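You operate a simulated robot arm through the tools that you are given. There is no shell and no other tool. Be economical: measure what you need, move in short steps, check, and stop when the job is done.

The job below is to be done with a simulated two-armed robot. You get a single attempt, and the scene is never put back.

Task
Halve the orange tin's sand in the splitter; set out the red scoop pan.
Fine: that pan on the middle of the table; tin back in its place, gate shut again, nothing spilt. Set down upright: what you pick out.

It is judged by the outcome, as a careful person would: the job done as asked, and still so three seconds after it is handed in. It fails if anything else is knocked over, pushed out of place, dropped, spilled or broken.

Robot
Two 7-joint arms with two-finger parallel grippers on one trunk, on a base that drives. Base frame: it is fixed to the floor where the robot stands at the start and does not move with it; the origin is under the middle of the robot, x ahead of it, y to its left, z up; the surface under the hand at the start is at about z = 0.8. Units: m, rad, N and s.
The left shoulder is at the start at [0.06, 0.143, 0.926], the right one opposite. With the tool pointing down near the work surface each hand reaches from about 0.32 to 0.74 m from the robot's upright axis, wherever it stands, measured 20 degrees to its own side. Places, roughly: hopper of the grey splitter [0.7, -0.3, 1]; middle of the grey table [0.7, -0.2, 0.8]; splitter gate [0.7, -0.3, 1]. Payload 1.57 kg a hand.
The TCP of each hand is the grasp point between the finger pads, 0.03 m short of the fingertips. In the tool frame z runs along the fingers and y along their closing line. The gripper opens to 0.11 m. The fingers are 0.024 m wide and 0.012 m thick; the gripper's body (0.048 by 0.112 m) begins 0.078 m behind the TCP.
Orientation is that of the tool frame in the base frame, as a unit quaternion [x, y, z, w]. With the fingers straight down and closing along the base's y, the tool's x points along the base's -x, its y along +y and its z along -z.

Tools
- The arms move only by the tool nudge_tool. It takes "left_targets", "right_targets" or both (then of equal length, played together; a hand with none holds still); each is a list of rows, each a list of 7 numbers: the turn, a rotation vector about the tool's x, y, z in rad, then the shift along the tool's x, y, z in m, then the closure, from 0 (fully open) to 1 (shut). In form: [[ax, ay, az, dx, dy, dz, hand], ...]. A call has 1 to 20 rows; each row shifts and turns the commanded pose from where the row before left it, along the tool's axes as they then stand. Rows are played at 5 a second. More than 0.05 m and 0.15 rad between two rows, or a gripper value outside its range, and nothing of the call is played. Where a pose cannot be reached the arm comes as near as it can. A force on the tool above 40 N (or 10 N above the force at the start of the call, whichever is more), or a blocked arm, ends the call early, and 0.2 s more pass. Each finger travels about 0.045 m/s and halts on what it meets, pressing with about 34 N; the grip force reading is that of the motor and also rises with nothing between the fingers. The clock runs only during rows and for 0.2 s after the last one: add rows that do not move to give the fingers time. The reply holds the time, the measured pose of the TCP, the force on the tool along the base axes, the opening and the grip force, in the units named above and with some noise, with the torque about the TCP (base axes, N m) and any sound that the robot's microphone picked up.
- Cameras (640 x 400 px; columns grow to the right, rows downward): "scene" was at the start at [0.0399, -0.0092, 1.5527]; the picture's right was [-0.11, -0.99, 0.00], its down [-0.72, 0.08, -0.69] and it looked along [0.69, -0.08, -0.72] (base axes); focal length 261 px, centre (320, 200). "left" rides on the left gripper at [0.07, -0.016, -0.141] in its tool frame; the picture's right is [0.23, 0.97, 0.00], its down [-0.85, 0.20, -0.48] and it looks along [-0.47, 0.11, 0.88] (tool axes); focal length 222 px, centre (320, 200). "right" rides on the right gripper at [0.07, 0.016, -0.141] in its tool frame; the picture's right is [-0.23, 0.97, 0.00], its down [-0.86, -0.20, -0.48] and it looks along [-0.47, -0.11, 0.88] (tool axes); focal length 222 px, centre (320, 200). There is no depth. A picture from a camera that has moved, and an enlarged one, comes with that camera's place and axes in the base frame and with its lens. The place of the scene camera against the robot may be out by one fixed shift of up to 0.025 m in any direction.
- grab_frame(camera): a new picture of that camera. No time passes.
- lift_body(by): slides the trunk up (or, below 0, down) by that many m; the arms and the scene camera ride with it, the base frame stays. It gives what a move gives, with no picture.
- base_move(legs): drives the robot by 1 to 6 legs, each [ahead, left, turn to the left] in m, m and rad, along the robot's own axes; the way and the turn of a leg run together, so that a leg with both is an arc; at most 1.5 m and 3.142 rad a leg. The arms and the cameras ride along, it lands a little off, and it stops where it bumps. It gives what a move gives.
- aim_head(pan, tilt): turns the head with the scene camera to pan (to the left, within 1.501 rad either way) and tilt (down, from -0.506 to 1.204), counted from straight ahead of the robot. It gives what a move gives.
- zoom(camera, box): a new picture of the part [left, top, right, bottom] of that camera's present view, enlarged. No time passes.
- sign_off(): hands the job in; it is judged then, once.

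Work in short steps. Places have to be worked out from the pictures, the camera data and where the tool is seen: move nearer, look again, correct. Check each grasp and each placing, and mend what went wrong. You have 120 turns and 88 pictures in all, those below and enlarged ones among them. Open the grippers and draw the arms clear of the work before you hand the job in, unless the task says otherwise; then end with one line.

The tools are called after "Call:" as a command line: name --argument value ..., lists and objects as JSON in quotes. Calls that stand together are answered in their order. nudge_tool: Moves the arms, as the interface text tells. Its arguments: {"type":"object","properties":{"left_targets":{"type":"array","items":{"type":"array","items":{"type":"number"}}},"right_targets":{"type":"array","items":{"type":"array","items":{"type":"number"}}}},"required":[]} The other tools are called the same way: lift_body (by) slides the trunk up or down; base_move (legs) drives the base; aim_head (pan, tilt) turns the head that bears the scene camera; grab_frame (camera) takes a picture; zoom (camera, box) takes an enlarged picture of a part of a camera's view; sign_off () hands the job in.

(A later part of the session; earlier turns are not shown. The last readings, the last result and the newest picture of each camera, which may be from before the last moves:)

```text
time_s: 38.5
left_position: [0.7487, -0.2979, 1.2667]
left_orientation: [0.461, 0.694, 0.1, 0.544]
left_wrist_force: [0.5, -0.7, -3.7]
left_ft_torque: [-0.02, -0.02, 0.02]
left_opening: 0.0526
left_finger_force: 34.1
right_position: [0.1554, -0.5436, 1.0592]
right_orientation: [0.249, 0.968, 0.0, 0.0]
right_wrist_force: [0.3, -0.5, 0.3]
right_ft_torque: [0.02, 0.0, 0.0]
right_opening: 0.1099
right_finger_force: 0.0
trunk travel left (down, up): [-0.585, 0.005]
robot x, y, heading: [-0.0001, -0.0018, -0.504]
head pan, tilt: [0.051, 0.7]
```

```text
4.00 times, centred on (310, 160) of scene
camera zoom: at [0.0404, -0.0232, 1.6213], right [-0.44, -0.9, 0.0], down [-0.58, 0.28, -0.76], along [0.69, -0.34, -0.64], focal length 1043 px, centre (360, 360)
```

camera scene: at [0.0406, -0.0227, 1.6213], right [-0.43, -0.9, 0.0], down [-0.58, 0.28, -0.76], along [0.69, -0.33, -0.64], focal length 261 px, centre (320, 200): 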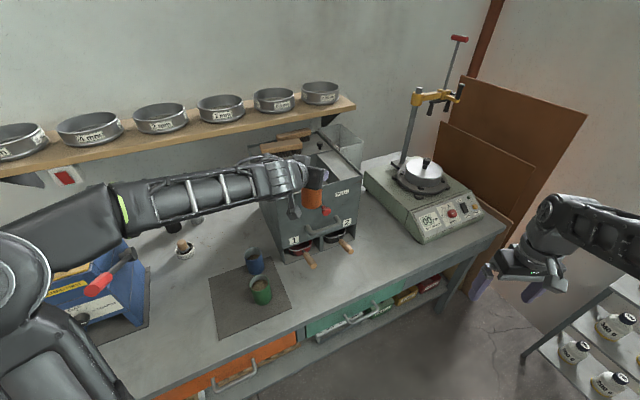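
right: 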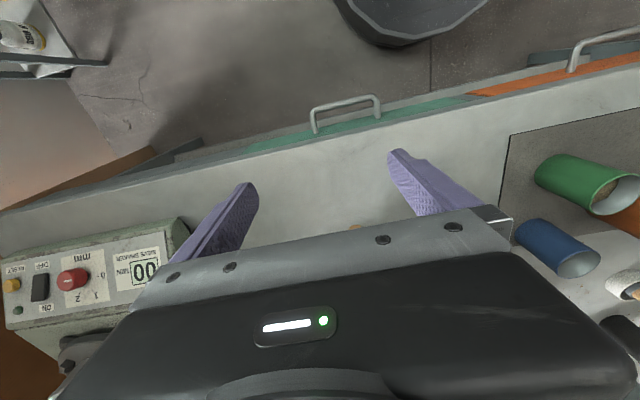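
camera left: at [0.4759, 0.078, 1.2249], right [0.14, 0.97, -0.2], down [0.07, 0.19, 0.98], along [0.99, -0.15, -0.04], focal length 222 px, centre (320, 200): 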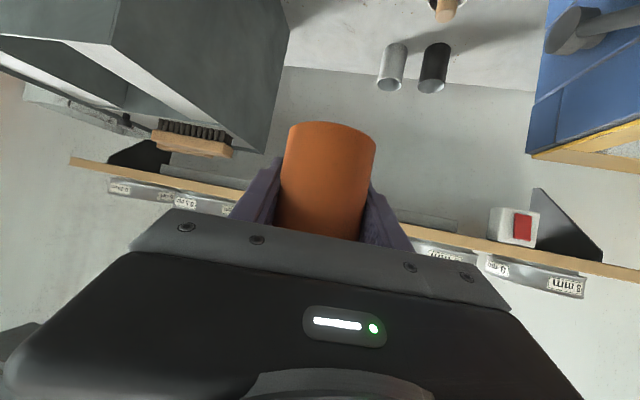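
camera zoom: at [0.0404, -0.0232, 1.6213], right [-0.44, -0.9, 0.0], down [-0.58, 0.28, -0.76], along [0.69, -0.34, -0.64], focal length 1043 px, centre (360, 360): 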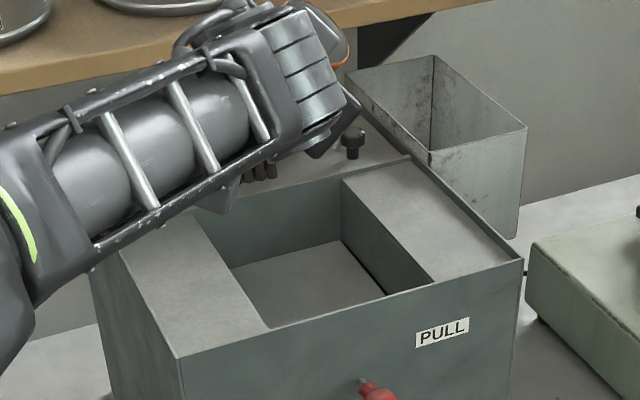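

Tracking well. Continue tilting slowly, another ~0.55 rad, then look.

Call:
nudge_tool --left_targets '[[-0.035, 0, 0.06, 0, 0, 0, 1], [-0.04, 0, 0.069, 0, 0, 0, 1], [-0.04, 0, 0.069, 0, 0, 0, 1], [-0.04, 0, 0.069, 0, 0, 0, 1], [-0.04, 0, 0.069, 0, 0, 0, 1], [-0.04, 0, 0.069, 0, 0, 0, 1], [-0.04, 0, 0.069, 0, 0, 0, 1], [0, 0, 0, 0, 0, 0, 1]]'

Call:
zoom --camera "scene" --box '[230, 110, 390, 210]'

Call:
grab_frame --camera "left"

```text
time_s: 40.4
left_position: [0.7484, -0.2979, 1.2661]
left_orientation: [0.533, 0.546, 0.316, 0.563]
left_wrist_force: [-0.1, -0.6, -2.3]
left_ft_torque: [-0.03, -0.05, -0.02]
left_opening: 0.0528
left_finger_force: 34.5
right_position: [0.1543, -0.5444, 1.0595]
right_orientation: [0.249, 0.968, -0.001, -0.001]
right_wrist_force: [0.9, -1.1, 0.5]
right_ft_torque: [0.01, 0.0, -0.03]
right_opening: 0.1099
right_finger_force: 0.0
trunk travel left (down, up): [-0.585, 0.005]
robot x, y, heading: [0.0007, -0.0038, -0.505]
head pan, tilt: [0.051, 0.7]
```

```text
4.00 times, centred on (310, 160) of scene
camera zoom: at [0.0405, -0.023, 1.6213], right [-0.44, -0.9, 0.0], down [-0.58, 0.28, -0.76], along [0.69, -0.34, -0.64], focal length 1043 px, centre (360, 360)
```

zoom: 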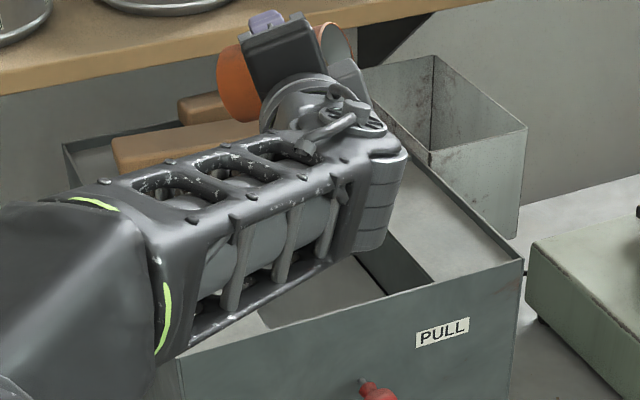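

```text
55 pictures are left
camera left: at [0.6254, -0.1995, 1.2555], right [0.27, 0.44, 0.86], down [-0.58, -0.64, 0.51], along [0.77, -0.64, 0.09], focal length 222 px, centre (320, 200)
```

left: 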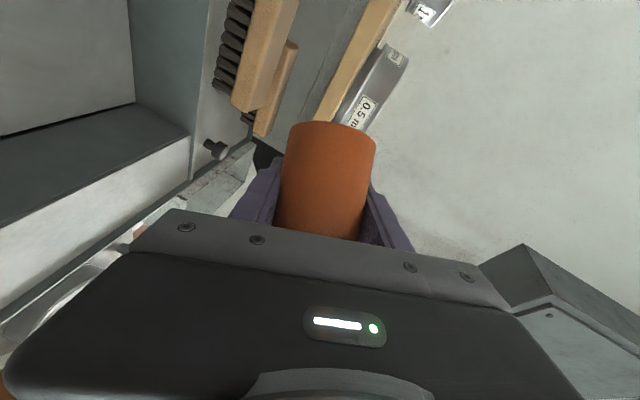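

Tilt is ~72°, arm clear. Continue slowly to ~105°.

Call:
nudge_tool --left_targets '[[-0.04, 0, 0.069, 0, 0, 0, 1], [-0.04, 0, 0.069, 0, 0, 0, 1], [-0.04, 0, 0.069, 0, 0, 0, 1], [-0.04, 0, 0.069, 0, 0, 0, 1], [-0.04, 0, 0.069, 0, 0, 0, 1], [-0.04, 0, 0.069, 0, 0, 0, 1], [-0.04, 0, 0.069, 0, 0, 0, 1], [0, 0, 0, 0, 0, 0, 1]]'

Call:
grab_frame --camera "scene"

```text
time_s: 42.1
left_position: [0.749, -0.2968, 1.267]
left_orientation: [0.564, 0.355, 0.514, 0.539]
left_wrist_force: [0.1, 0.0, -1.0]
left_ft_torque: [0.0, 0.0, 0.0]
left_opening: 0.0531
left_finger_force: 34.0
right_position: [0.1551, -0.5428, 1.0592]
right_orientation: [0.25, 0.968, 0.0, 0.0]
right_wrist_force: [-0.7, -1.0, 0.8]
right_ft_torque: [-0.05, 0.0, -0.03]
right_opening: 0.11
right_finger_force: 0.0
trunk travel left (down, up): [-0.585, 0.005]
robot x, y, heading: [-0.001, -0.0021, -0.503]
head pan, tilt: [0.051, 0.7]
```

```text
54 pictures are left
camera scene: at [0.0402, -0.023, 1.6214], right [-0.44, -0.9, 0.0], down [-0.58, 0.28, -0.76], along [0.69, -0.34, -0.64], focal length 261 px, centre (320, 200)
```

scene: 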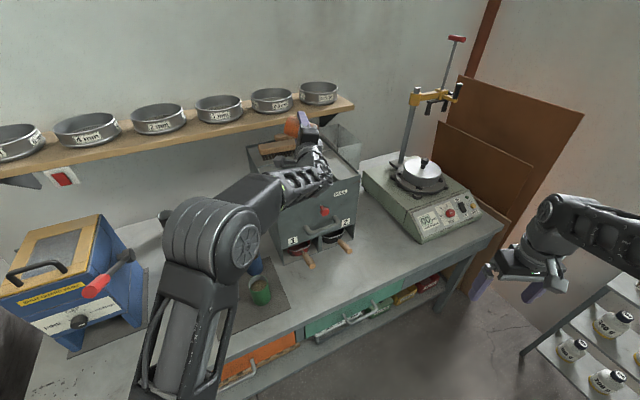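

The weight dropped from ~3 N to ~1 N: the sand is pouring. Tilt a further ~0.5 rad and wait to empty it.

Call:
nudge_tool --left_targets '[[-0.04, 0, 0.069, 0, 0, 0, 1], [-0.04, 0, 0.069, 0, 0, 0, 1], [-0.04, 0, 0.069, 0, 0, 0, 1], [-0.04, 0, 0.069, 0, 0, 0, 1], [-0.04, 0, 0.069, 0, 0, 0, 1], [-0.04, 0, 0.069, 0, 0, 0, 1], [0, 0, 0, 0, 0, 0, 1], [0, 0, 0, 0, 0, 0, 1], [0, 0, 0, 0, 0, 0, 1], [0, 0, 0, 0, 0, 0, 1], [0, 0, 0, 0, 0, 0, 1]]'

Call:
zoom --camera "scene" --box '[230, 90, 390, 210]'

```text
time_s: 44.5
left_position: [0.7476, -0.2976, 1.2656]
left_orientation: [0.558, 0.168, 0.652, 0.486]
left_wrist_force: [0.3, 0.5, -0.1]
left_ft_torque: [-0.02, -0.01, -0.02]
left_opening: 0.0529
left_finger_force: 33.8
right_position: [0.1546, -0.5435, 1.0605]
right_orientation: [0.25, 0.968, 0.001, 0.0]
right_wrist_force: [0.5, -0.1, -0.6]
right_ft_torque: [0.02, 0.01, -0.01]
right_opening: 0.11
right_finger_force: 0.1
trunk travel left (down, up): [-0.585, 0.005]
robot x, y, heading: [0.0001, -0.0005, -0.502]
head pan, tilt: [0.051, 0.7]
```

```text
3.33 times, centred on (310, 150) of scene
camera zoom: at [0.0402, -0.023, 1.6214], right [-0.44, -0.9, 0.0], down [-0.58, 0.28, -0.76], along [0.69, -0.34, -0.64], focal length 870 px, centre (353, 367)
```

zoom: 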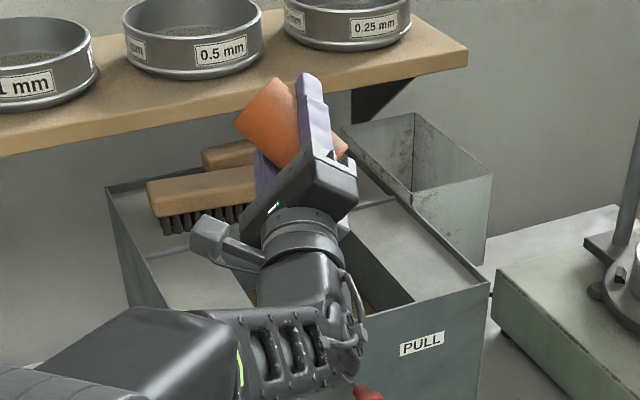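

Sand lies in the hopper and the tin's weight reads ~0. Roll the tin back upright the same way.

Call:
nudge_tool --left_targets '[[0.04, 0, -0.069, 0, 0, 0, 1], [0.05, 0, -0.0862, 0, 0, 0, 1], [0.06, 0, -0.1035, 0, 0, 0, 1], [0.06, 0, -0.1035, 0, 0, 0, 1], [0.06, 0, -0.1035, 0, 0, 0, 1], [0.06, 0, -0.1035, 0, 0, 0, 1], [0.06, 0, -0.1035, 0, 0, 0, 1], [0.06, 0, -0.1035, 0, 0, 0, 1], [0.06, 0, -0.1035, 0, 0, 0, 1], [0.06, 0, -0.1035, 0, 0, 0, 1], [0, 0, 0, 0, 0, 0, 1]]'

Call:
zoom --camera "scene" --box '[230, 90, 390, 210]'

```text
time_s: 47.0
left_position: [0.749, -0.2982, 1.2673]
left_orientation: [0.522, 0.578, 0.278, 0.563]
left_wrist_force: [0.3, 0.9, -0.4]
left_ft_torque: [0.01, 0.03, 0.01]
left_opening: 0.0532
left_finger_force: 34.1
right_position: [0.1553, -0.5438, 1.0589]
right_orientation: [0.25, 0.968, 0.0, 0.0]
right_wrist_force: [-0.4, -0.5, 0.2]
right_ft_torque: [0.03, -0.03, -0.01]
right_opening: 0.1102
right_finger_force: 0.1
trunk travel left (down, up): [-0.585, 0.005]
robot x, y, heading: [-0.0041, -0.0027, -0.504]
head pan, tilt: [0.051, 0.7]
```

```text
3.33 times, centred on (310, 150) of scene
camera zoom: at [0.0402, -0.0231, 1.6213], right [-0.44, -0.9, 0.0], down [-0.58, 0.28, -0.76], along [0.69, -0.34, -0.64], focal length 870 px, centre (353, 367)
```

zoom: 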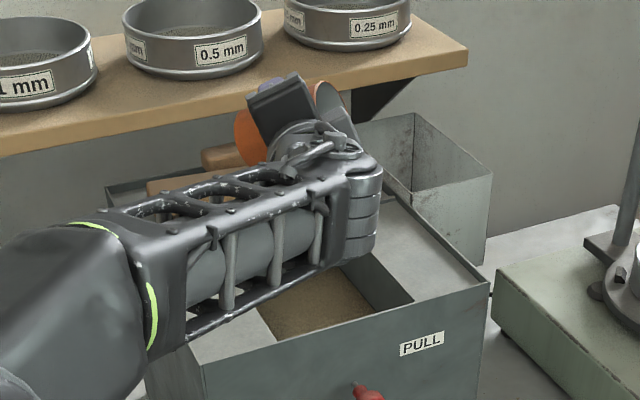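

Sand is in the hopper, no spill seen. Finish rolling upright.

Call:
nudge_tool --left_targets '[[0.06, 0, -0.1035, 0, 0, 0, 1], [0.06, 0, -0.1035, 0, 0, 0, 1], [0.06, 0, -0.1035, 0, 0, 0, 1], [0.06, 0, -0.1035, 0, 0, 0, 1], [0.06, 0, -0.1035, 0, 0, 0, 1], [0.06, 0, -0.1035, 0, 0, 0, 1], [0.06, 0, -0.1035, 0, 0, 0, 1], [0.06, 0, -0.1035, 0, 0, 0, 1], [0.06, 0, -0.1035, 0, 0, 0, 1], [0.0325, 0, -0.056, 0, 0, 0, 1], [0, 0, 0, 0, 0, 0, 1]]'

Call:
zoom --camera "scene" --box '[230, 90, 390, 210]'

```text
time_s: 49.4
left_position: [0.748, -0.298, 1.266]
left_orientation: [0.322, 0.805, -0.187, 0.461]
left_wrist_force: [-0.5, -0.5, -1.2]
left_ft_torque: [-0.01, -0.01, -0.02]
left_opening: 0.0531
left_finger_force: 34.0
right_position: [0.1551, -0.5436, 1.0599]
right_orientation: [0.249, 0.968, 0.0, -0.001]
right_wrist_force: [0.5, -0.5, 0.4]
right_ft_torque: [-0.01, 0.02, 0.02]
right_opening: 0.1101
right_finger_force: 0.1
trunk travel left (down, up): [-0.585, 0.005]
robot x, y, heading: [0.0001, 0.0025, -0.503]
head pan, tilt: [0.051, 0.7]
```

```text
3.33 times, centred on (310, 150) of scene
camera zoom: at [0.0401, -0.023, 1.6214], right [-0.44, -0.9, 0.0], down [-0.58, 0.28, -0.76], along [0.69, -0.34, -0.64], focal length 870 px, centre (353, 367)
```

zoom: 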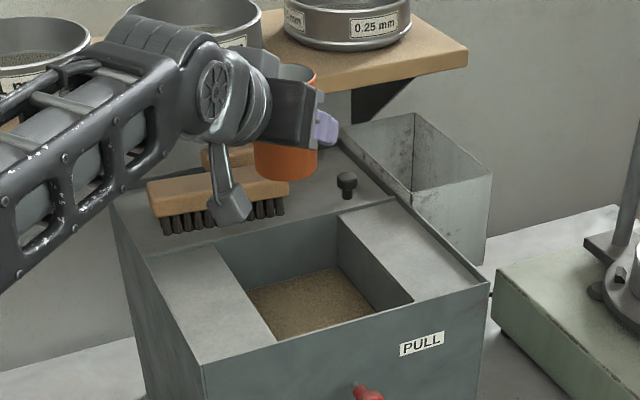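

Clean. Carry the tin back: reverse move, base turn, and trunk down.

Call:
nudge_tool --left_targets '[[0, 0, 0, 0.0244, -0.0181, -0.0206, 1], [0, 0, 0, 0.0244, -0.0181, -0.0206, 1], [0, 0, 0, 0.0244, -0.0181, -0.0206, 1], [0, 0, 0, 0.0244, -0.0181, -0.0206, 1], [0, 0, 0, 0.0244, -0.0181, -0.0206, 1], [0, 0, 0, 0, 0, 0, 1]]'

Call:
base_move --legs '[[0, 0, 0.25], [0, 0, 0.253]]'

Call:
lift_body --by -0.06

```text
time_s: 50.8
left_position: [0.5792, -0.2598, 1.2107]
left_orientation: [0.322, 0.806, -0.186, 0.46]
left_wrist_force: [-0.7, -0.2, -1.2]
left_ft_torque: [-0.01, -0.04, -0.02]
left_opening: 0.0528
left_finger_force: 34.0
right_position: [0.1554, -0.5432, 1.0601]
right_orientation: [0.249, 0.968, 0.0, 0.0]
right_wrist_force: [-0.2, 1.0, -0.7]
right_ft_torque: [0.01, -0.01, 0.02]
right_opening: 0.1099
right_finger_force: 0.1
trunk travel left (down, up): [-0.585, 0.005]
robot x, y, heading: [-0.0011, 0.0006, -0.505]
head pan, tilt: [0.051, 0.7]
```

```text
time_s: 52.9
left_position: [0.6314, 0.0539, 1.2125]
left_orientation: [0.11, 0.86, -0.064, 0.493]
left_wrist_force: [0.4, 0.3, -0.2]
left_ft_torque: [-0.04, -0.01, -0.01]
left_opening: 0.0529
left_finger_force: 34.0
right_position: [0.3992, -0.399, 1.0601]
right_orientation: [-0.002, 1.0, 0.0, 0.0]
right_wrist_force: [-0.3, -0.1, 0.1]
right_ft_torque: [0.03, 0.03, -0.02]
right_opening: 0.1098
right_finger_force: 0.0
trunk travel left (down, up): [-0.585, 0.005]
robot x, y, heading: [-0.0044, -0.0008, 0.004]
head pan, tilt: [0.051, 0.7]
```

```text
time_s: 53.9
left_position: [0.6314, 0.0542, 1.1518]
left_orientation: [0.109, 0.86, -0.064, 0.495]
left_wrist_force: [0.6, 0.3, -0.7]
left_ft_torque: [-0.01, 0.01, -0.01]
left_opening: 0.053
left_finger_force: 34.9
right_position: [0.4, -0.3998, 1.0003]
right_orientation: [-0.002, 1.0, 0.001, 0.001]
right_wrist_force: [0.9, -0.9, 0.4]
right_ft_torque: [-0.01, 0.0, 0.01]
right_opening: 0.1097
right_finger_force: 0.3
trunk travel left (down, up): [-0.525, 0.065]
robot x, y, heading: [-0.0011, 0.0021, 0.005]
head pan, tilt: [0.051, 0.7]
```

Descend to just above the mat (TCP z≈0.855).

Call:
nudge_tool --left_targets '[[0, 0, 0, 0.0175, -0.001, 0.01, 1], [0, 0, 0, 0.035, -0.001, 0.02, 1], [0, 0, 0, 0.035, -0.001, 0.02, 1], [0, 0, 0, 0.035, -0.001, 0.02, 1], [0, 0, 0, 0.035, 0, 0.02, 1], [0, 0, 0, 0.035, 0, 0.02, 1], [0, 0, 0, 0.035, 0, 0.02, 1], [0, 0, 0, 0.0175, 0, 0.01, 1], [0, 0, 0, 0.0087, 0, 0.005, 1], [0, 0, 0, 0, 0, 0, 1]]'

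Call:
grab_frame --camera "left"

```text
time_s: 56.1
left_position: [0.6274, 0.0497, 0.8596]
left_orientation: [0.11, 0.861, -0.064, 0.493]
left_wrist_force: [-0.4, 0.1, -0.3]
left_ft_torque: [-0.01, 0.01, 0.0]
left_opening: 0.053
left_finger_force: 33.8
right_position: [0.3988, -0.4002, 0.9995]
right_orientation: [-0.002, 1.0, -0.001, 0.0]
right_wrist_force: [-0.3, 0.6, 0.3]
right_ft_torque: [0.0, 0.0, -0.01]
right_opening: 0.1099
right_finger_force: 0.0
trunk travel left (down, up): [-0.525, 0.065]
robot x, y, heading: [-0.0005, -0.0016, 0.001]
head pan, tilt: [0.051, 0.7]
```

```text
50 pictures are left
camera left: at [0.4726, 0.0745, 0.872], right [0.13, 0.97, -0.2], down [0.07, 0.19, 0.98], along [0.99, -0.15, -0.04], focal length 222 px, centre (320, 200)
```

left: 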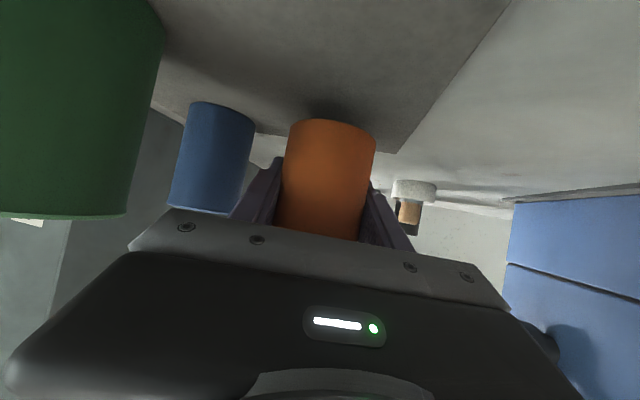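

Now the last ~2 cm in small steps until contact.

Call:
nudge_tool --left_targets '[[0, 0, 0, 0.0044, 0, 0.0025, 1], [0, 0, 0, 0.0044, 0, 0.0025, 1], [0, 0, 0, 0.0035, 0, 0.002, 1], [0, 0, 0, 0.0026, 0, 0.0015, 1], [0, 0, 0, 0.0017, 0, 0.001, 1], [0, 0, 0, 0, 0, 0, 1]]'

```text
time_s: 57.5
left_position: [0.6275, 0.0494, 0.8422]
left_orientation: [0.11, 0.86, -0.064, 0.495]
left_wrist_force: [-0.5, -1.2, 5.6]
left_ft_torque: [0.01, -0.01, 0.02]
left_opening: 0.0532
left_finger_force: 33.8
right_position: [0.3984, -0.3998, 1.0005]
right_orientation: [-0.002, 1.0, 0.0, 0.0]
right_wrist_force: [0.4, -0.4, -0.1]
right_ft_torque: [0.01, -0.02, -0.03]
right_opening: 0.1098
right_finger_force: 0.1
trunk travel left (down, up): [-0.525, 0.065]
robot x, y, heading: [0.0005, -0.0008, 0.001]
head pan, tilt: [0.051, 0.7]
```

Contact (+5.6 N). Open to 0.088 m and back off along the tool.

Call:
nudge_tool --left_targets '[[0, 0, 0, 0, 0, 0, 0.6], [0, 0, 0, 0, 0, 0, 0.35], [0, 0, 0, 0, 0, 0, 0.2], [0, 0, 0, 0, 0, 0, 0.2], [0, 0, 0, 0, 0, 0, 0.2], [0, 0, 0, 0, 0, -0.025, 0.2], [0, 0, 0, 0, 0, -0.03, 0.2], [0, 0, 0, 0, 0, -0.03, 0.2], [0, 0, 0, -0.03, 0.01, -0.03, 0.2], [0, 0, 0, -0.03, 0.02, -0.03, 0.2], [0, 0, 0, -0.03, 0.03, -0.01, 0.2]]'

Call:
aim_head --pan -0.2 --tilt 0.8

Call:
grab_frame --camera "scene"

```text
time_s: 59.9
left_position: [0.5561, 0.1304, 0.9962]
left_orientation: [0.111, 0.86, -0.064, 0.493]
left_wrist_force: [0.6, 0.2, 0.1]
left_ft_torque: [0.0, 0.01, -0.02]
left_opening: 0.0881
left_finger_force: 0.1
right_position: [0.3987, -0.3993, 0.9995]
right_orientation: [-0.002, 1.0, 0.0, 0.0]
right_wrist_force: [0.3, 0.7, 0.0]
right_ft_torque: [-0.01, -0.01, 0.01]
right_opening: 0.11
right_finger_force: 0.1
trunk travel left (down, up): [-0.525, 0.065]
robot x, y, heading: [-0.0024, -0.0019, 0.001]
head pan, tilt: [0.051, 0.7]
```

```text
time_s: 60.7
left_position: [0.5571, 0.1302, 0.9954]
left_orientation: [0.11, 0.861, -0.064, 0.493]
left_wrist_force: [-0.4, 0.2, -0.2]
left_ft_torque: [-0.01, 0.0, 0.01]
left_opening: 0.0879
left_finger_force: 0.0
right_position: [0.3984, -0.3996, 0.9993]
right_orientation: [-0.001, 1.0, 0.001, 0.001]
right_wrist_force: [0.9, -0.2, 0.0]
right_ft_torque: [-0.02, -0.01, 0.02]
right_opening: 0.1096
right_finger_force: 0.1
trunk travel left (down, up): [-0.525, 0.065]
robot x, y, heading: [0.0019, 0.0032, 0.005]
head pan, tilt: [-0.201, 0.799]
```

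```text
49 pictures are left
camera scene: at [0.0391, -0.0159, 1.5531], right [-0.2, -0.98, 0.0], down [-0.7, 0.14, -0.7], along [0.68, -0.14, -0.72], focal length 261 px, centre (320, 200)
```

scene: 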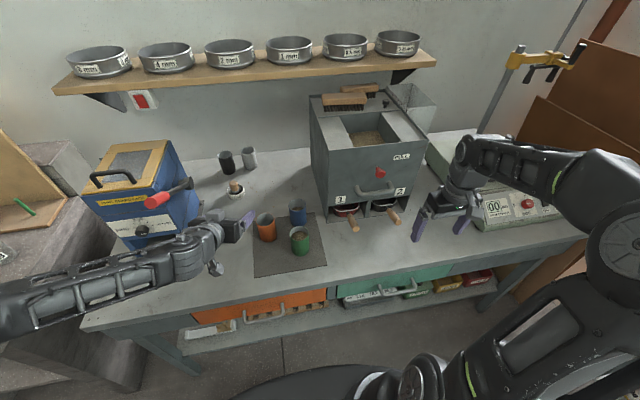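

Tin back in place. Now inspect the gate knob and pans closely.

Call:
zoom --camera "scene" --box '[320, 140, 420, 235]'

Call:
zoom --camera "scene" --box '[235, 190, 335, 265]'

```text
4.21 times, centred on (370, 188) of scene
camera zoom: at [0.0391, -0.0159, 1.5531], right [-0.2, -0.98, 0.0], down [-0.7, 0.14, -0.7], along [0.68, -0.14, -0.72], focal length 1098 px, centre (110, 253)
```

zoom: 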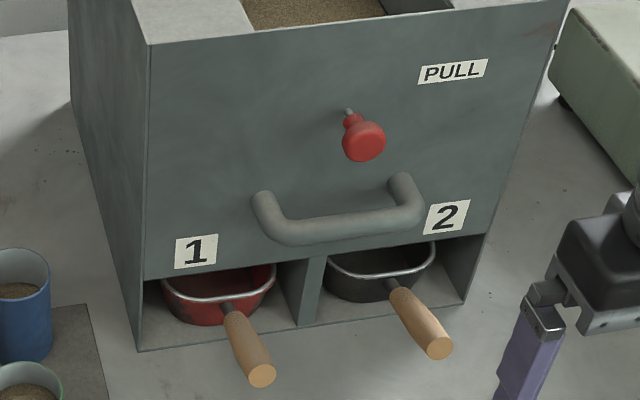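

```text
5.33 times, centred on (285, 228) of scene
camera zoom: at [0.0391, -0.0159, 1.5531], right [-0.2, -0.98, 0.0], down [-0.7, 0.14, -0.7], along [0.68, -0.14, -0.72], focal length 1391 px, centre (507, 53)
```

zoom: 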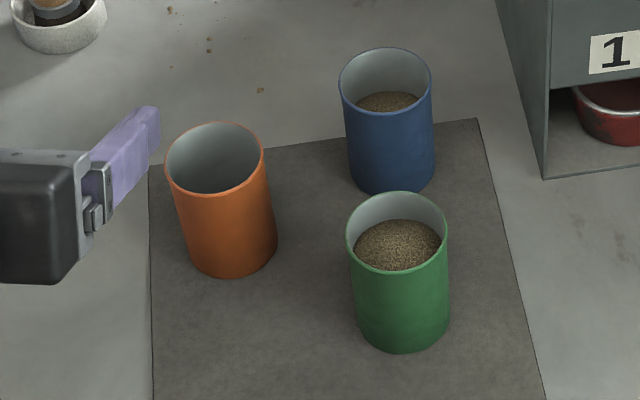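

Gate knob is at about (0.588, −0.311, 1.048), protruding toward me. To have room to pull, I back the base 0.10 m, then bring the right hand up, pitched forward.

Call:
base_move --legs '[[-0.1, 0, 0]]'

Call:
nudge_tool --right_targets '[[0, 0, 0, -0.03, 0.0225, -0.0125, 0.2], [0, 0, 0, -0.03, 0.0225, -0.0125, 0.3], [0, 0, 0, -0.03, 0.0225, -0.0125, 0.4], [0, 0, 0, -0.03, 0.0225, -0.0125, 0.4], [0, -0.145, 0, 0, 0, 0, 0.4], [0, -0.145, 0, 0, 0, 0, 0.4], [0, -0.145, 0, 0, 0, 0, 0.4], [0, -0.145, 0, 0, 0, 0, 0.4], [0, -0.145, 0, 0, 0, 0, 0.4], [0, -0.145, 0, 0, 0, 0, 0.4], [0, -0.145, 0, 0, 0, 0, 0.4], [0, -0.145, 0, 0, 0, 0, 0.4], [0, -0.145, 0, 0, 0, 0, 0.4]]'

Call:
grab_frame --camera "right"

Call:
grab_frame --camera "scene"

```text
time_s: 61.8
left_position: [0.4546, 0.1292, 0.9972]
left_orientation: [0.11, 0.86, -0.064, 0.494]
left_wrist_force: [-1.0, -0.1, 0.2]
left_ft_torque: [0.0, -0.02, 0.01]
left_opening: 0.0883
left_finger_force: 0.1
right_position: [0.2963, -0.3992, 0.9996]
right_orientation: [-0.001, 1.0, 0.0, 0.001]
right_wrist_force: [-0.5, -0.3, 0.2]
right_ft_torque: [-0.02, -0.06, 0.01]
right_opening: 0.1099
right_finger_force: 0.0
trunk travel left (down, up): [-0.525, 0.065]
robot x, y, heading: [-0.0999, -0.0016, 0.003]
head pan, tilt: [-0.201, 0.799]
```

```text
time_s: 64.6
left_position: [0.4559, 0.1296, 0.9949]
left_orientation: [0.11, 0.861, -0.064, 0.493]
left_wrist_force: [0.6, 0.0, -0.1]
left_ft_torque: [-0.01, 0.0, 0.01]
left_opening: 0.0879
left_finger_force: 0.1
right_position: [0.4199, -0.31, 1.0492]
right_orientation: [-0.001, 0.795, 0.001, 0.606]
right_wrist_force: [-0.1, -0.3, -0.2]
right_ft_torque: [0.0, 0.0, -0.03]
right_opening: 0.0662
right_finger_force: 0.1
trunk travel left (down, up): [-0.525, 0.065]
robot x, y, heading: [-0.1007, -0.0019, 0.003]
head pan, tilt: [-0.201, 0.799]
```

```text
46 pictures are left
camera right: at [0.2632, -0.2941, 1.0188], right [0.06, 0.97, 0.22], down [-0.24, -0.2, 0.95], along [0.97, -0.1, 0.22], focal length 222 px, centre (320, 200)
```

right: 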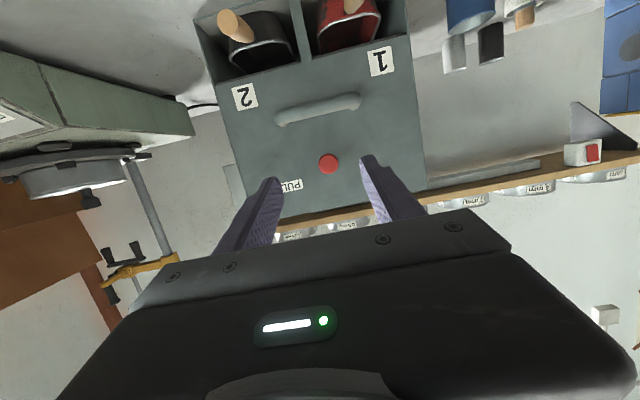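

```text
45 pictures are left
camera scene: at [-0.0616, -0.0167, 1.5531], right [-0.2, -0.98, 0.0], down [-0.7, 0.14, -0.7], along [0.68, -0.14, -0.72], focal length 261 px, centre (320, 200)
```

scene: 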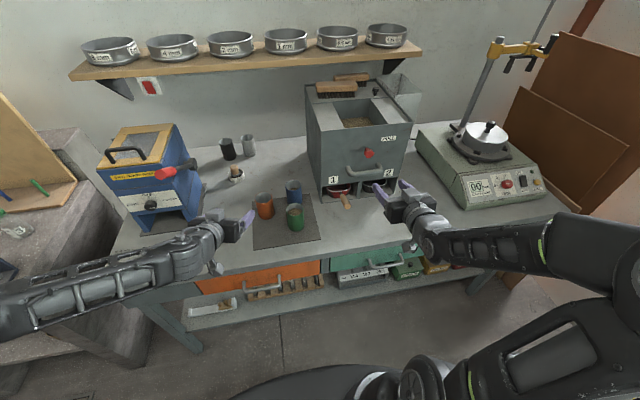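

Right camera puts the knob at about (0.59, −0.303, 1.044). Align yaw with the splitter face and approach to ~9 cm before it.

Call:
nudge_tool --right_targets '[[0.053, 0, 0.0145, 0, 0, 0, 0.4], [0.053, 0, 0.0145, 0, 0, 0, 0.4], [0, 0, 0, -0.007, 0.0073, 0.025, 0.4], [0, 0, 0, -0.007, 0.0073, 0.025, 0.4], [0, 0, 0, -0.007, 0.0073, 0.025, 0.4], [0, 0, 0, 0, 0, 0, 0.4]]'

Call:
grab_frame --camera "right"

Call:
zoom --camera "scene" --box '[310, 110, 430, 220]'

```text
time_s: 66.0
left_position: [0.4544, 0.1289, 0.9961]
left_orientation: [0.11, 0.861, -0.064, 0.493]
left_wrist_force: [0.2, 0.7, 0.2]
left_ft_torque: [0.03, -0.01, 0.0]
left_opening: 0.0878
left_finger_force: 0.0
right_position: [0.5066, -0.3004, 1.0527]
right_orientation: [0.042, 0.793, -0.032, 0.607]
right_wrist_force: [-0.9, -0.2, 0.4]
right_ft_torque: [-0.01, 0.01, 0.02]
right_opening: 0.0659
right_finger_force: 0.1
right hand out of reach, approached as far as the arm can: row 1, 2
trunk travel left (down, up): [-0.525, 0.065]
robot x, y, heading: [-0.1053, 0.0003, 0.004]
head pan, tilt: [-0.201, 0.799]
```

```text
44 pictures are left
camera right: at [0.3542, -0.2673, 1.0219], right [0.16, 0.96, 0.22], down [-0.26, -0.17, 0.95], along [0.95, -0.21, 0.22], focal length 222 px, centre (320, 200)
```

right: 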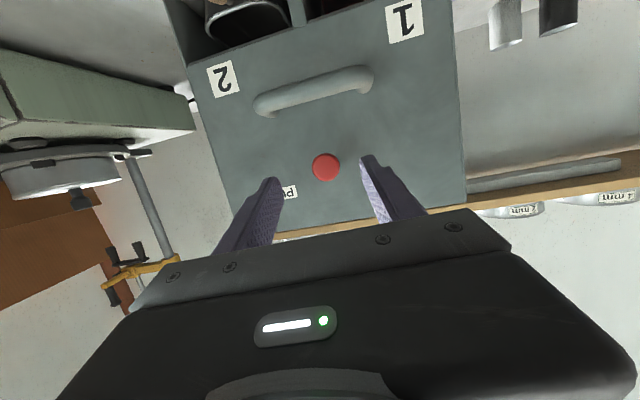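

```text
3.64 times, centred on (370, 165) of scene
camera zoom: at [-0.0626, -0.0164, 1.5531], right [-0.2, -0.98, 0.0], down [-0.7, 0.14, -0.7], along [0.68, -0.14, -0.72], focal length 948 px, centre (138, 327)
```

zoom: 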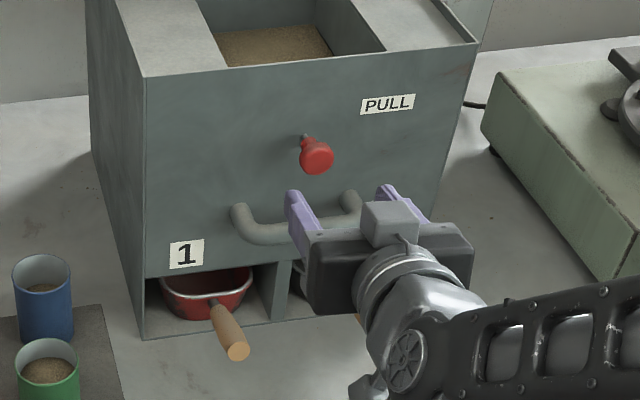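

Aligned. Advance so the pads straddle the knob head (TCP x≈0.58).

Call:
nudge_tool --right_targets '[[0, 0, 0, -0.0034, 0.0015, 0.025, 0.4], [0, 0, 0, -0.0034, 0.0015, 0.025, 0.4], [0, 0, 0, -0.0034, 0.0015, 0.023, 0.4], [0, 0, 0, 0, 0, 0, 0.4]]'

Call:
grab_frame --camera "right"

Call:
zoom --camera "scene" --box '[330, 120, 410, 190]'

```text
time_s: 67.0
left_position: [0.4556, 0.129, 0.9962]
left_orientation: [0.11, 0.86, -0.064, 0.494]
left_wrist_force: [0.0, -0.2, -0.1]
left_ft_torque: [-0.02, 0.02, -0.02]
left_opening: 0.0881
left_finger_force: 0.0
right_position: [0.58, -0.3043, 1.0435]
right_orientation: [0.042, 0.793, -0.032, 0.607]
right_wrist_force: [0.0, -0.4, -1.1]
right_ft_torque: [0.01, 0.0, 0.0]
right_opening: 0.0662
right_finger_force: 0.1
trunk travel left (down, up): [-0.525, 0.065]
robot x, y, heading: [-0.1012, -0.0003, 0.003]
head pan, tilt: [-0.201, 0.799]
```

```text
42 pictures are left
camera right: at [0.4267, -0.2714, 1.0126], right [0.16, 0.96, 0.22], down [-0.26, -0.17, 0.95], along [0.95, -0.21, 0.22], focal length 222 px, centre (320, 200)
```

right: 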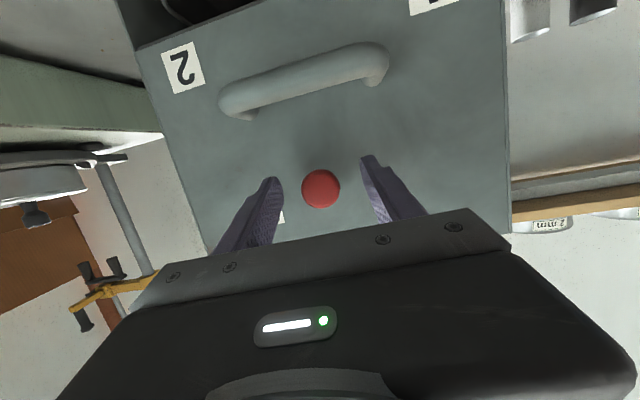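

```text
5.71 times, centred on (370, 155) of scene
camera zoom: at [-0.0625, -0.0164, 1.5531], right [-0.2, -0.98, 0.0], down [-0.7, 0.14, -0.7], along [0.68, -0.14, -0.72], focal length 1490 px, centre (34, 457)
```

zoom: 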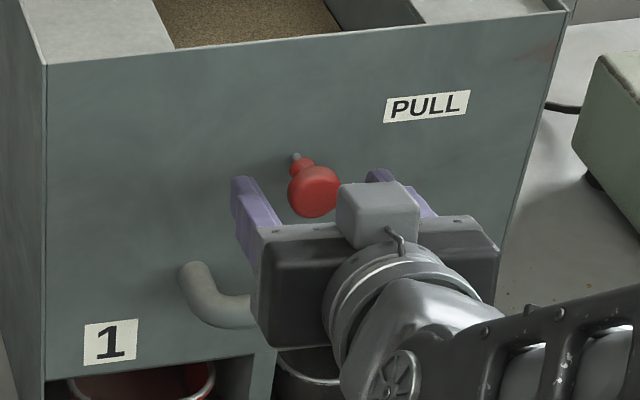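

Knob head lies at x≈0.595–0.615; advance 1 cm more and close.

Call:
nudge_tool --right_targets '[[0, 0, 0, -0.003, -0.0005, 0.0105, 0.4], [0, 0, 0, 0, 0, 0, 0.6], [0, 0, 0, 0, 0, 0, 0.8], [0, 0, 0, 0, 0, 0, 1], [0, 0, 0, 0, 0, 0, 1], [0, 0, 0, 0, 0, 0, 1]]'

Call:
zoom --camera "scene" --box '[330, 120, 410, 190]'

```text
time_s: 68.4
left_position: [0.456, 0.13, 0.9959]
left_orientation: [0.109, 0.86, -0.063, 0.494]
left_wrist_force: [0.3, -0.1, 0.7]
left_ft_torque: [0.01, 0.0, -0.02]
left_opening: 0.0879
left_finger_force: 0.1
right_position: [0.5898, -0.305, 1.0439]
right_orientation: [0.042, 0.793, -0.032, 0.606]
right_wrist_force: [0.1, 1.0, -0.9]
right_ft_torque: [0.04, 0.01, -0.07]
right_opening: 0.0294
right_finger_force: 33.9
trunk travel left (down, up): [-0.525, 0.065]
robot x, y, heading: [-0.1023, -0.0006, 0.004]
head pan, tilt: [-0.201, 0.799]
```

```text
5.71 times, centred on (370, 155) of scene
camera zoom: at [-0.062, -0.0162, 1.5531], right [-0.2, -0.98, 0.0], down [-0.7, 0.14, -0.7], along [0.68, -0.14, -0.72], focal length 1490 px, centre (34, 457)
```

zoom: 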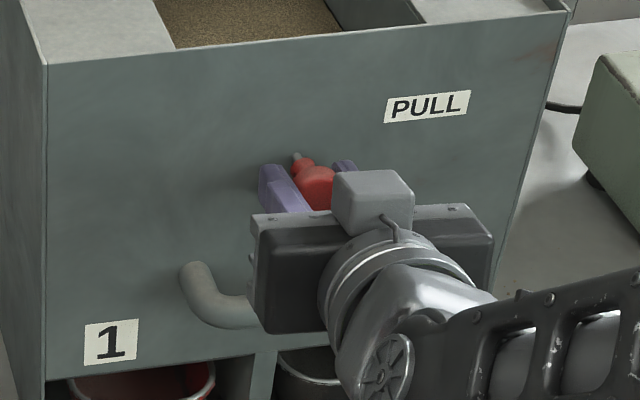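

Gripped (0.029 m). Pull straight out 3 cm and read force/sound.

Call:
nudge_tool --right_targets '[[0, 0, 0, 0.00267, 0, -0.00964, 1], [0, 0, 0, 0.00267, 0, -0.00964, 1], [0, 0, 0, 0.00267, 0, -0.00964, 1], [0, 0, 0, 0, 0, 0, 1]]'

Call:
zoom --camera "scene" --box '[320, 90, 420, 200]'

```text
time_s: 69.4
left_position: [0.4559, 0.1276, 0.9958]
left_orientation: [0.11, 0.86, -0.064, 0.494]
left_wrist_force: [-0.3, -0.6, 0.0]
left_ft_torque: [0.0, 0.02, -0.02]
left_opening: 0.088
left_finger_force: 0.1
right_position: [0.5603, -0.3047, 1.0419]
right_orientation: [0.045, 0.792, -0.034, 0.608]
right_wrist_force: [-0.5, -12.6, 1.0]
right_ft_torque: [-0.27, -0.3, -0.38]
right_opening: 0.0292
right_finger_force: 33.9
trunk travel left (down, up): [-0.525, 0.065]
robot x, y, heading: [-0.1025, -0.0017, 0.003]
head pan, tilt: [-0.201, 0.799]
```

```text
3.64 times, centred on (370, 145) of scene
camera zoom: at [-0.0625, -0.0184, 1.5531], right [-0.2, -0.98, 0.0], down [-0.7, 0.14, -0.7], along [0.68, -0.14, -0.72], focal length 948 px, centre (138, 400)
```

zoom: 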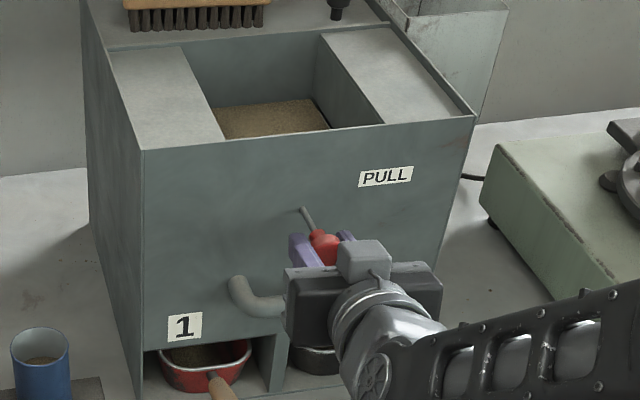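

The gate slides purely along −x (side load −12 N), and sand is already flowing into the pans. Relieve the side load and pull on along −x.

Call:
nudge_tool --right_targets '[[0, 0, 0, 0, -0.003, 0, 1], [0, 0, 0, 0.00265, -0.0011, -0.0096, 1], [0, 0, 0, 0.00265, -0.0011, -0.0096, 1], [0, 0, 0, 0, 0, 0, 1]]'

Call:
zoom --camera "scene" --box '[320, 90, 420, 200]'

```text
time_s: 70.4
left_position: [0.4585, 0.1302, 0.9932]
left_orientation: [0.109, 0.861, -0.064, 0.492]
left_wrist_force: [0.2, 0.4, 0.3]
left_ft_torque: [0.0, 0.0, 0.02]
left_opening: 0.0882
left_finger_force: 0.1
right_position: [0.5455, -0.3036, 1.0428]
right_orientation: [0.042, 0.793, -0.032, 0.607]
right_wrist_force: [27.7, -6.9, 2.6]
right_ft_torque: [0.04, -0.1, -0.07]
right_opening: 0.0295
right_finger_force: 34.0
trunk travel left (down, up): [-0.525, 0.065]
robot x, y, heading: [-0.1013, -0.0023, 0.006]
head pan, tilt: [-0.201, 0.799]
```

```text
3.64 times, centred on (370, 145) of scene
camera zoom: at [-0.0576, -0.0172, 1.553], right [-0.19, -0.98, 0.0], down [-0.71, 0.14, -0.69], along [0.68, -0.14, -0.72], focal length 948 px, centre (138, 400)
```

zoom: 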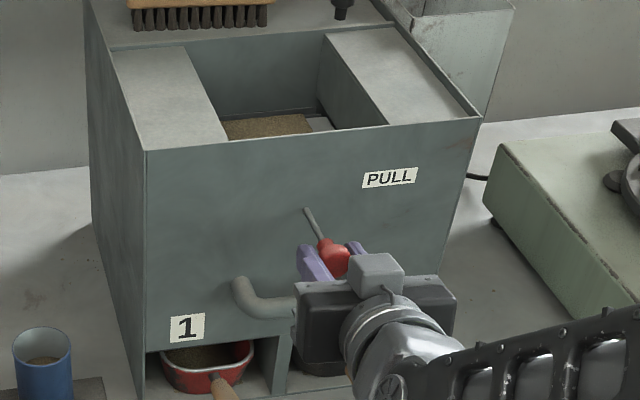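

Full travel reached (stop, 28 N). Ease off a few mm and wait for the sand to run through.

Call:
nudge_tool --right_targets '[[0, 0, 0, -0.0013, 0, 0.0045, 1], [0, 0, 0, 0, 0, 0, 1], [0, 0, 0, 0, 0, 0, 1], [0, 0, 0, 0, 0, 0, 1], [0, 0, 0, 0, 0, 0, 1], [0, 0, 0, 0, 0, 0, 1], [0, 0, 0, 0, 0, 0, 1], [0, 0, 0, 0, 0, 0, 1], [0, 0, 0, 0, 0, 0, 1], [0, 0, 0, 0, 0, 0, 1], [0, 0, 0, 0, 0, 0, 1], [0, 0, 0, 0, 0, 0, 1], [0, 0, 0, 0, 0, 0, 1], [0, 0, 0, 0, 0, 0, 1], [0, 0, 0, 0, 0, 0, 1]]'

Call:
zoom --camera "scene" --box '[320, 90, 420, 220]'

```text
time_s: 73.6
left_position: [0.4559, 0.1302, 0.9949]
left_orientation: [0.11, 0.86, -0.065, 0.494]
left_wrist_force: [0.2, -0.6, 0.3]
left_ft_torque: [-0.05, -0.02, 0.0]
left_opening: 0.0879
left_finger_force: 0.1
right_position: [0.5463, -0.3049, 1.0438]
right_orientation: [0.043, 0.794, -0.033, 0.606]
right_wrist_force: [-1.5, 7.9, -6.9]
right_ft_torque: [0.01, 0.13, 0.02]
right_opening: 0.0293
right_finger_force: 33.9
trunk travel left (down, up): [-0.525, 0.065]
robot x, y, heading: [-0.0988, 0.0005, -0.001]
head pan, tilt: [-0.201, 0.799]
```

```text
3.08 times, centred on (370, 155) of scene
camera zoom: at [-0.0618, -0.0154, 1.5531], right [-0.2, -0.98, 0.0], down [-0.7, 0.14, -0.7], along [0.68, -0.14, -0.72], focal length 803 px, centre (166, 338)
```

zoom: 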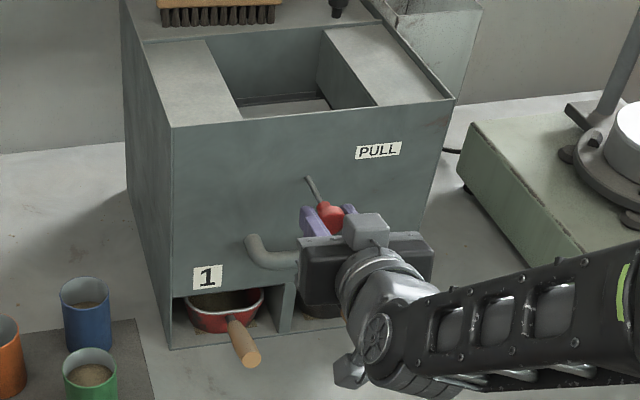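

The hopper looks drained. Wait a bit more, then push the gate shut along +x.

Call:
nudge_tool --right_targets '[[0, 0, 0, 0, 0, 0, 1], [0, 0, 0, 0, 0, 0, 1], [0, 0, 0, 0, 0, 0, 1], [0, 0, 0, 0, 0, 0, 1], [0, 0, 0, 0, 0, 0, 1], [0, 0, 0, 0, 0, 0, 1], [0, 0, 0, 0, 0, 0, 1], [0, 0, 0, 0, 0, 0, 1], [0, 0, 0, 0, 0, 0, 1], [0, 0, 0, -0.00265, 0.0009, 0.0096, 1], [0, 0, 0, -0.00265, 0.0009, 0.0096, 1], [0, 0, 0, -0.00265, 0.0009, 0.0096, 1], [0, 0, 0, -0.00265, 0.0009, 0.0096, 1], [0, 0, 0, 0, 0, 0, 1]]'

```text
time_s: 76.6
left_position: [0.4561, 0.1308, 0.9953]
left_orientation: [0.11, 0.861, -0.065, 0.493]
left_wrist_force: [-1.4, -0.7, 0.5]
left_ft_torque: [0.0, 0.0, -0.02]
left_opening: 0.0879
left_finger_force: 0.2
right_position: [0.5868, -0.305, 1.0425]
right_orientation: [0.042, 0.794, -0.033, 0.606]
right_wrist_force: [1.4, 13.1, -6.3]
right_ft_torque: [0.07, -0.13, 0.03]
right_opening: 0.0295
right_finger_force: 34.5
trunk travel left (down, up): [-0.525, 0.065]
robot x, y, heading: [-0.1042, 0.0012, -0.003]
head pan, tilt: [-0.201, 0.799]
```

Push the last few mm to the closed stop, relieving the side load.

Call:
nudge_tool --right_targets '[[0, 0, 0, 0, 0.002, 0, 1], [0, 0, 0, -0.0011, 0.0004, 0.0038, 1], [0, 0, 0, -0.0008, 0.0002, 0.0029, 1], [0, 0, 0, 0, 0, 0, 1]]'

```text
time_s: 77.6
left_position: [0.4516, 0.1287, 0.9962]
left_orientation: [0.11, 0.86, -0.065, 0.494]
left_wrist_force: [-1.3, 0.1, -0.3]
left_ft_torque: [0.03, -0.01, -0.04]
left_opening: 0.0883
left_finger_force: 0.0
right_position: [0.5891, -0.3063, 1.0446]
right_orientation: [0.043, 0.794, -0.033, 0.605]
right_wrist_force: [-29.8, 5.3, -5.7]
right_ft_torque: [0.03, 0.1, -0.07]
right_opening: 0.0293
right_finger_force: 34.3
trunk travel left (down, up): [-0.525, 0.065]
robot x, y, heading: [-0.1038, 0.0013, 0.006]
head pan, tilt: [-0.201, 0.799]
```

Stop reached at −30 N, x≈0.589 as at first: gate shut. Ease off, open, and retreat.

Call:
nudge_tool --right_targets '[[0, 0, 0, 0.001, 0, -0.0037, 1], [0, 0, 0, 0, 0, 0, 0.7], [0, 0, 0, 0, 0, 0, 0.5], [0, 0, 0, 0, 0, 0, 0.4], [0, 0, 0, 0, 0, 0, 0.4], [0, 0, 0, 0.0067, 0, -0.024, 0.4], [0, 0, 0, 0.0067, 0, -0.024, 0.4], [0, 0, 0, 0.0067, 0, -0.024, 0.4]]'

Call:
grab_frame --camera "right"

Call:
zoom --camera "scene" --box '[310, 90, 430, 220]'

```text
time_s: 79.4
left_position: [0.4537, 0.1304, 0.996]
left_orientation: [0.109, 0.861, -0.064, 0.493]
left_wrist_force: [-0.7, -0.1, -0.6]
left_ft_torque: [0.03, 0.0, 0.02]
left_opening: 0.0879
left_finger_force: 0.1
right_position: [0.5141, -0.2948, 1.0428]
right_orientation: [0.043, 0.793, -0.033, 0.606]
right_wrist_force: [0.2, -0.4, -0.1]
right_ft_torque: [0.05, -0.03, -0.01]
right_opening: 0.0661
right_finger_force: 0.0
trunk travel left (down, up): [-0.525, 0.065]
robot x, y, heading: [-0.0994, -0.0001, 0.004]
head pan, tilt: [-0.201, 0.799]
```

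```text
36 pictures are left
camera right: at [0.3609, -0.2623, 1.0118], right [0.16, 0.96, 0.22], down [-0.26, -0.17, 0.95], along [0.95, -0.21, 0.22], focal length 222 px, centre (320, 200)
```

right: 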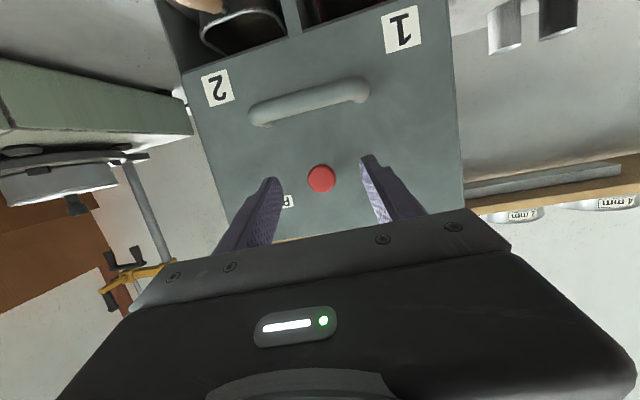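

```text
3.08 times, centred on (370, 155) of scene
camera zoom: at [-0.0629, -0.0163, 1.5531], right [-0.2, -0.98, 0.0], down [-0.7, 0.14, -0.7], along [0.68, -0.14, -0.72], focal length 803 px, centre (166, 338)
```

zoom: 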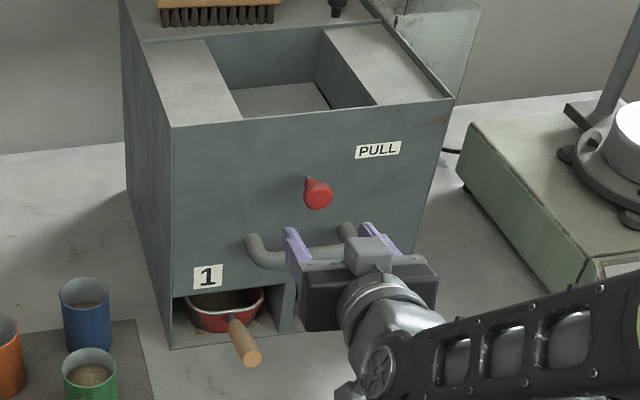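

Gate shut, hopper empty, nothing spilled. Now the red pan's handle: rotate the right hand to ~50° pitch, square to x, and move back-down to a viewing pose in front of it, opening the fingers.

Call:
nudge_tool --right_targets '[[0, 0, 0, 0.0067, 0, -0.024, 0.4], [-0.053, 0, -0.0145, 0, 0, 0, 0.4], [-0.053, 0, -0.0145, 0, 0, 0, 0.4], [0, 0.133, 0, 0, 0, 0, 0.4], [0, 0.133, 0, 0, 0, 0, 0.4], [0, 0.133, 0, 0, 0, 0, 0.4], [0, 0, 0, 0.026, 0.0128, 0.012, 0.4], [0, 0, 0, 0.026, 0.0128, 0.012, 0.4], [0, 0, 0, 0.026, 0.0128, 0.012, 0.4], [0, 0, 0, 0.026, 0.0128, 0.012, 0.4], [0, 0, 0, 0, 0, 0, 0.4]]'

Call:
grab_frame --camera "right"

Call:
zoom --camera "scene" --box '[310, 120, 430, 240]'

```text
time_s: 81.8
left_position: [0.4555, 0.1281, 0.9966]
left_orientation: [0.11, 0.86, -0.064, 0.493]
left_wrist_force: [-0.1, 0.3, -0.2]
left_ft_torque: [0.02, 0.01, 0.01]
left_opening: 0.0879
left_finger_force: 0.0
right_position: [0.4626, -0.2438, 0.9275]
right_orientation: [-0.001, 0.899, 0.001, 0.437]
right_wrist_force: [0.8, 0.1, 0.6]
right_ft_torque: [0.0, -0.01, -0.01]
right_opening: 0.0661
right_finger_force: 0.1
right hand out of reach, approached as far as the arm can: row 6
trunk travel left (down, up): [-0.525, 0.065]
robot x, y, heading: [-0.1052, -0.0028, -0.002]
head pan, tilt: [-0.201, 0.799]
```

```text
34 pictures are left
camera right: at [0.307, -0.2289, 0.9596], right [0.14, 0.97, 0.18], down [0.15, -0.2, 0.97], along [0.98, -0.1, -0.17], focal length 222 px, centre (320, 200)
```

right: 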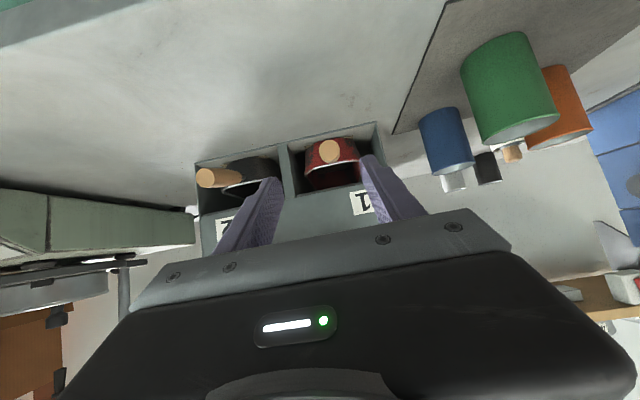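

```text
3.33 times, centred on (370, 180) of scene
camera zoom: at [-0.0624, -0.0165, 1.5531], right [-0.2, -0.98, 0.0], down [-0.7, 0.14, -0.7], along [0.68, -0.14, -0.72], focal length 870 px, centre (153, 267)
```

zoom: 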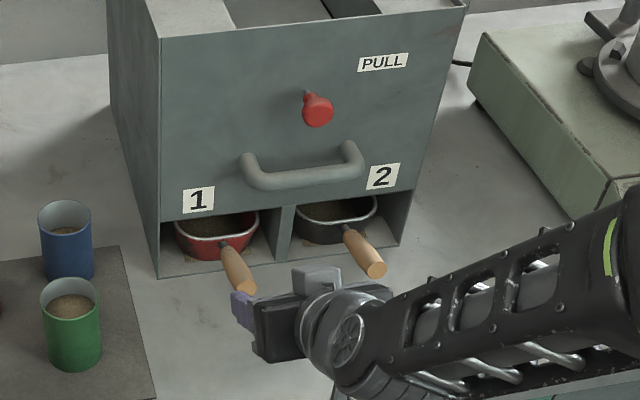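

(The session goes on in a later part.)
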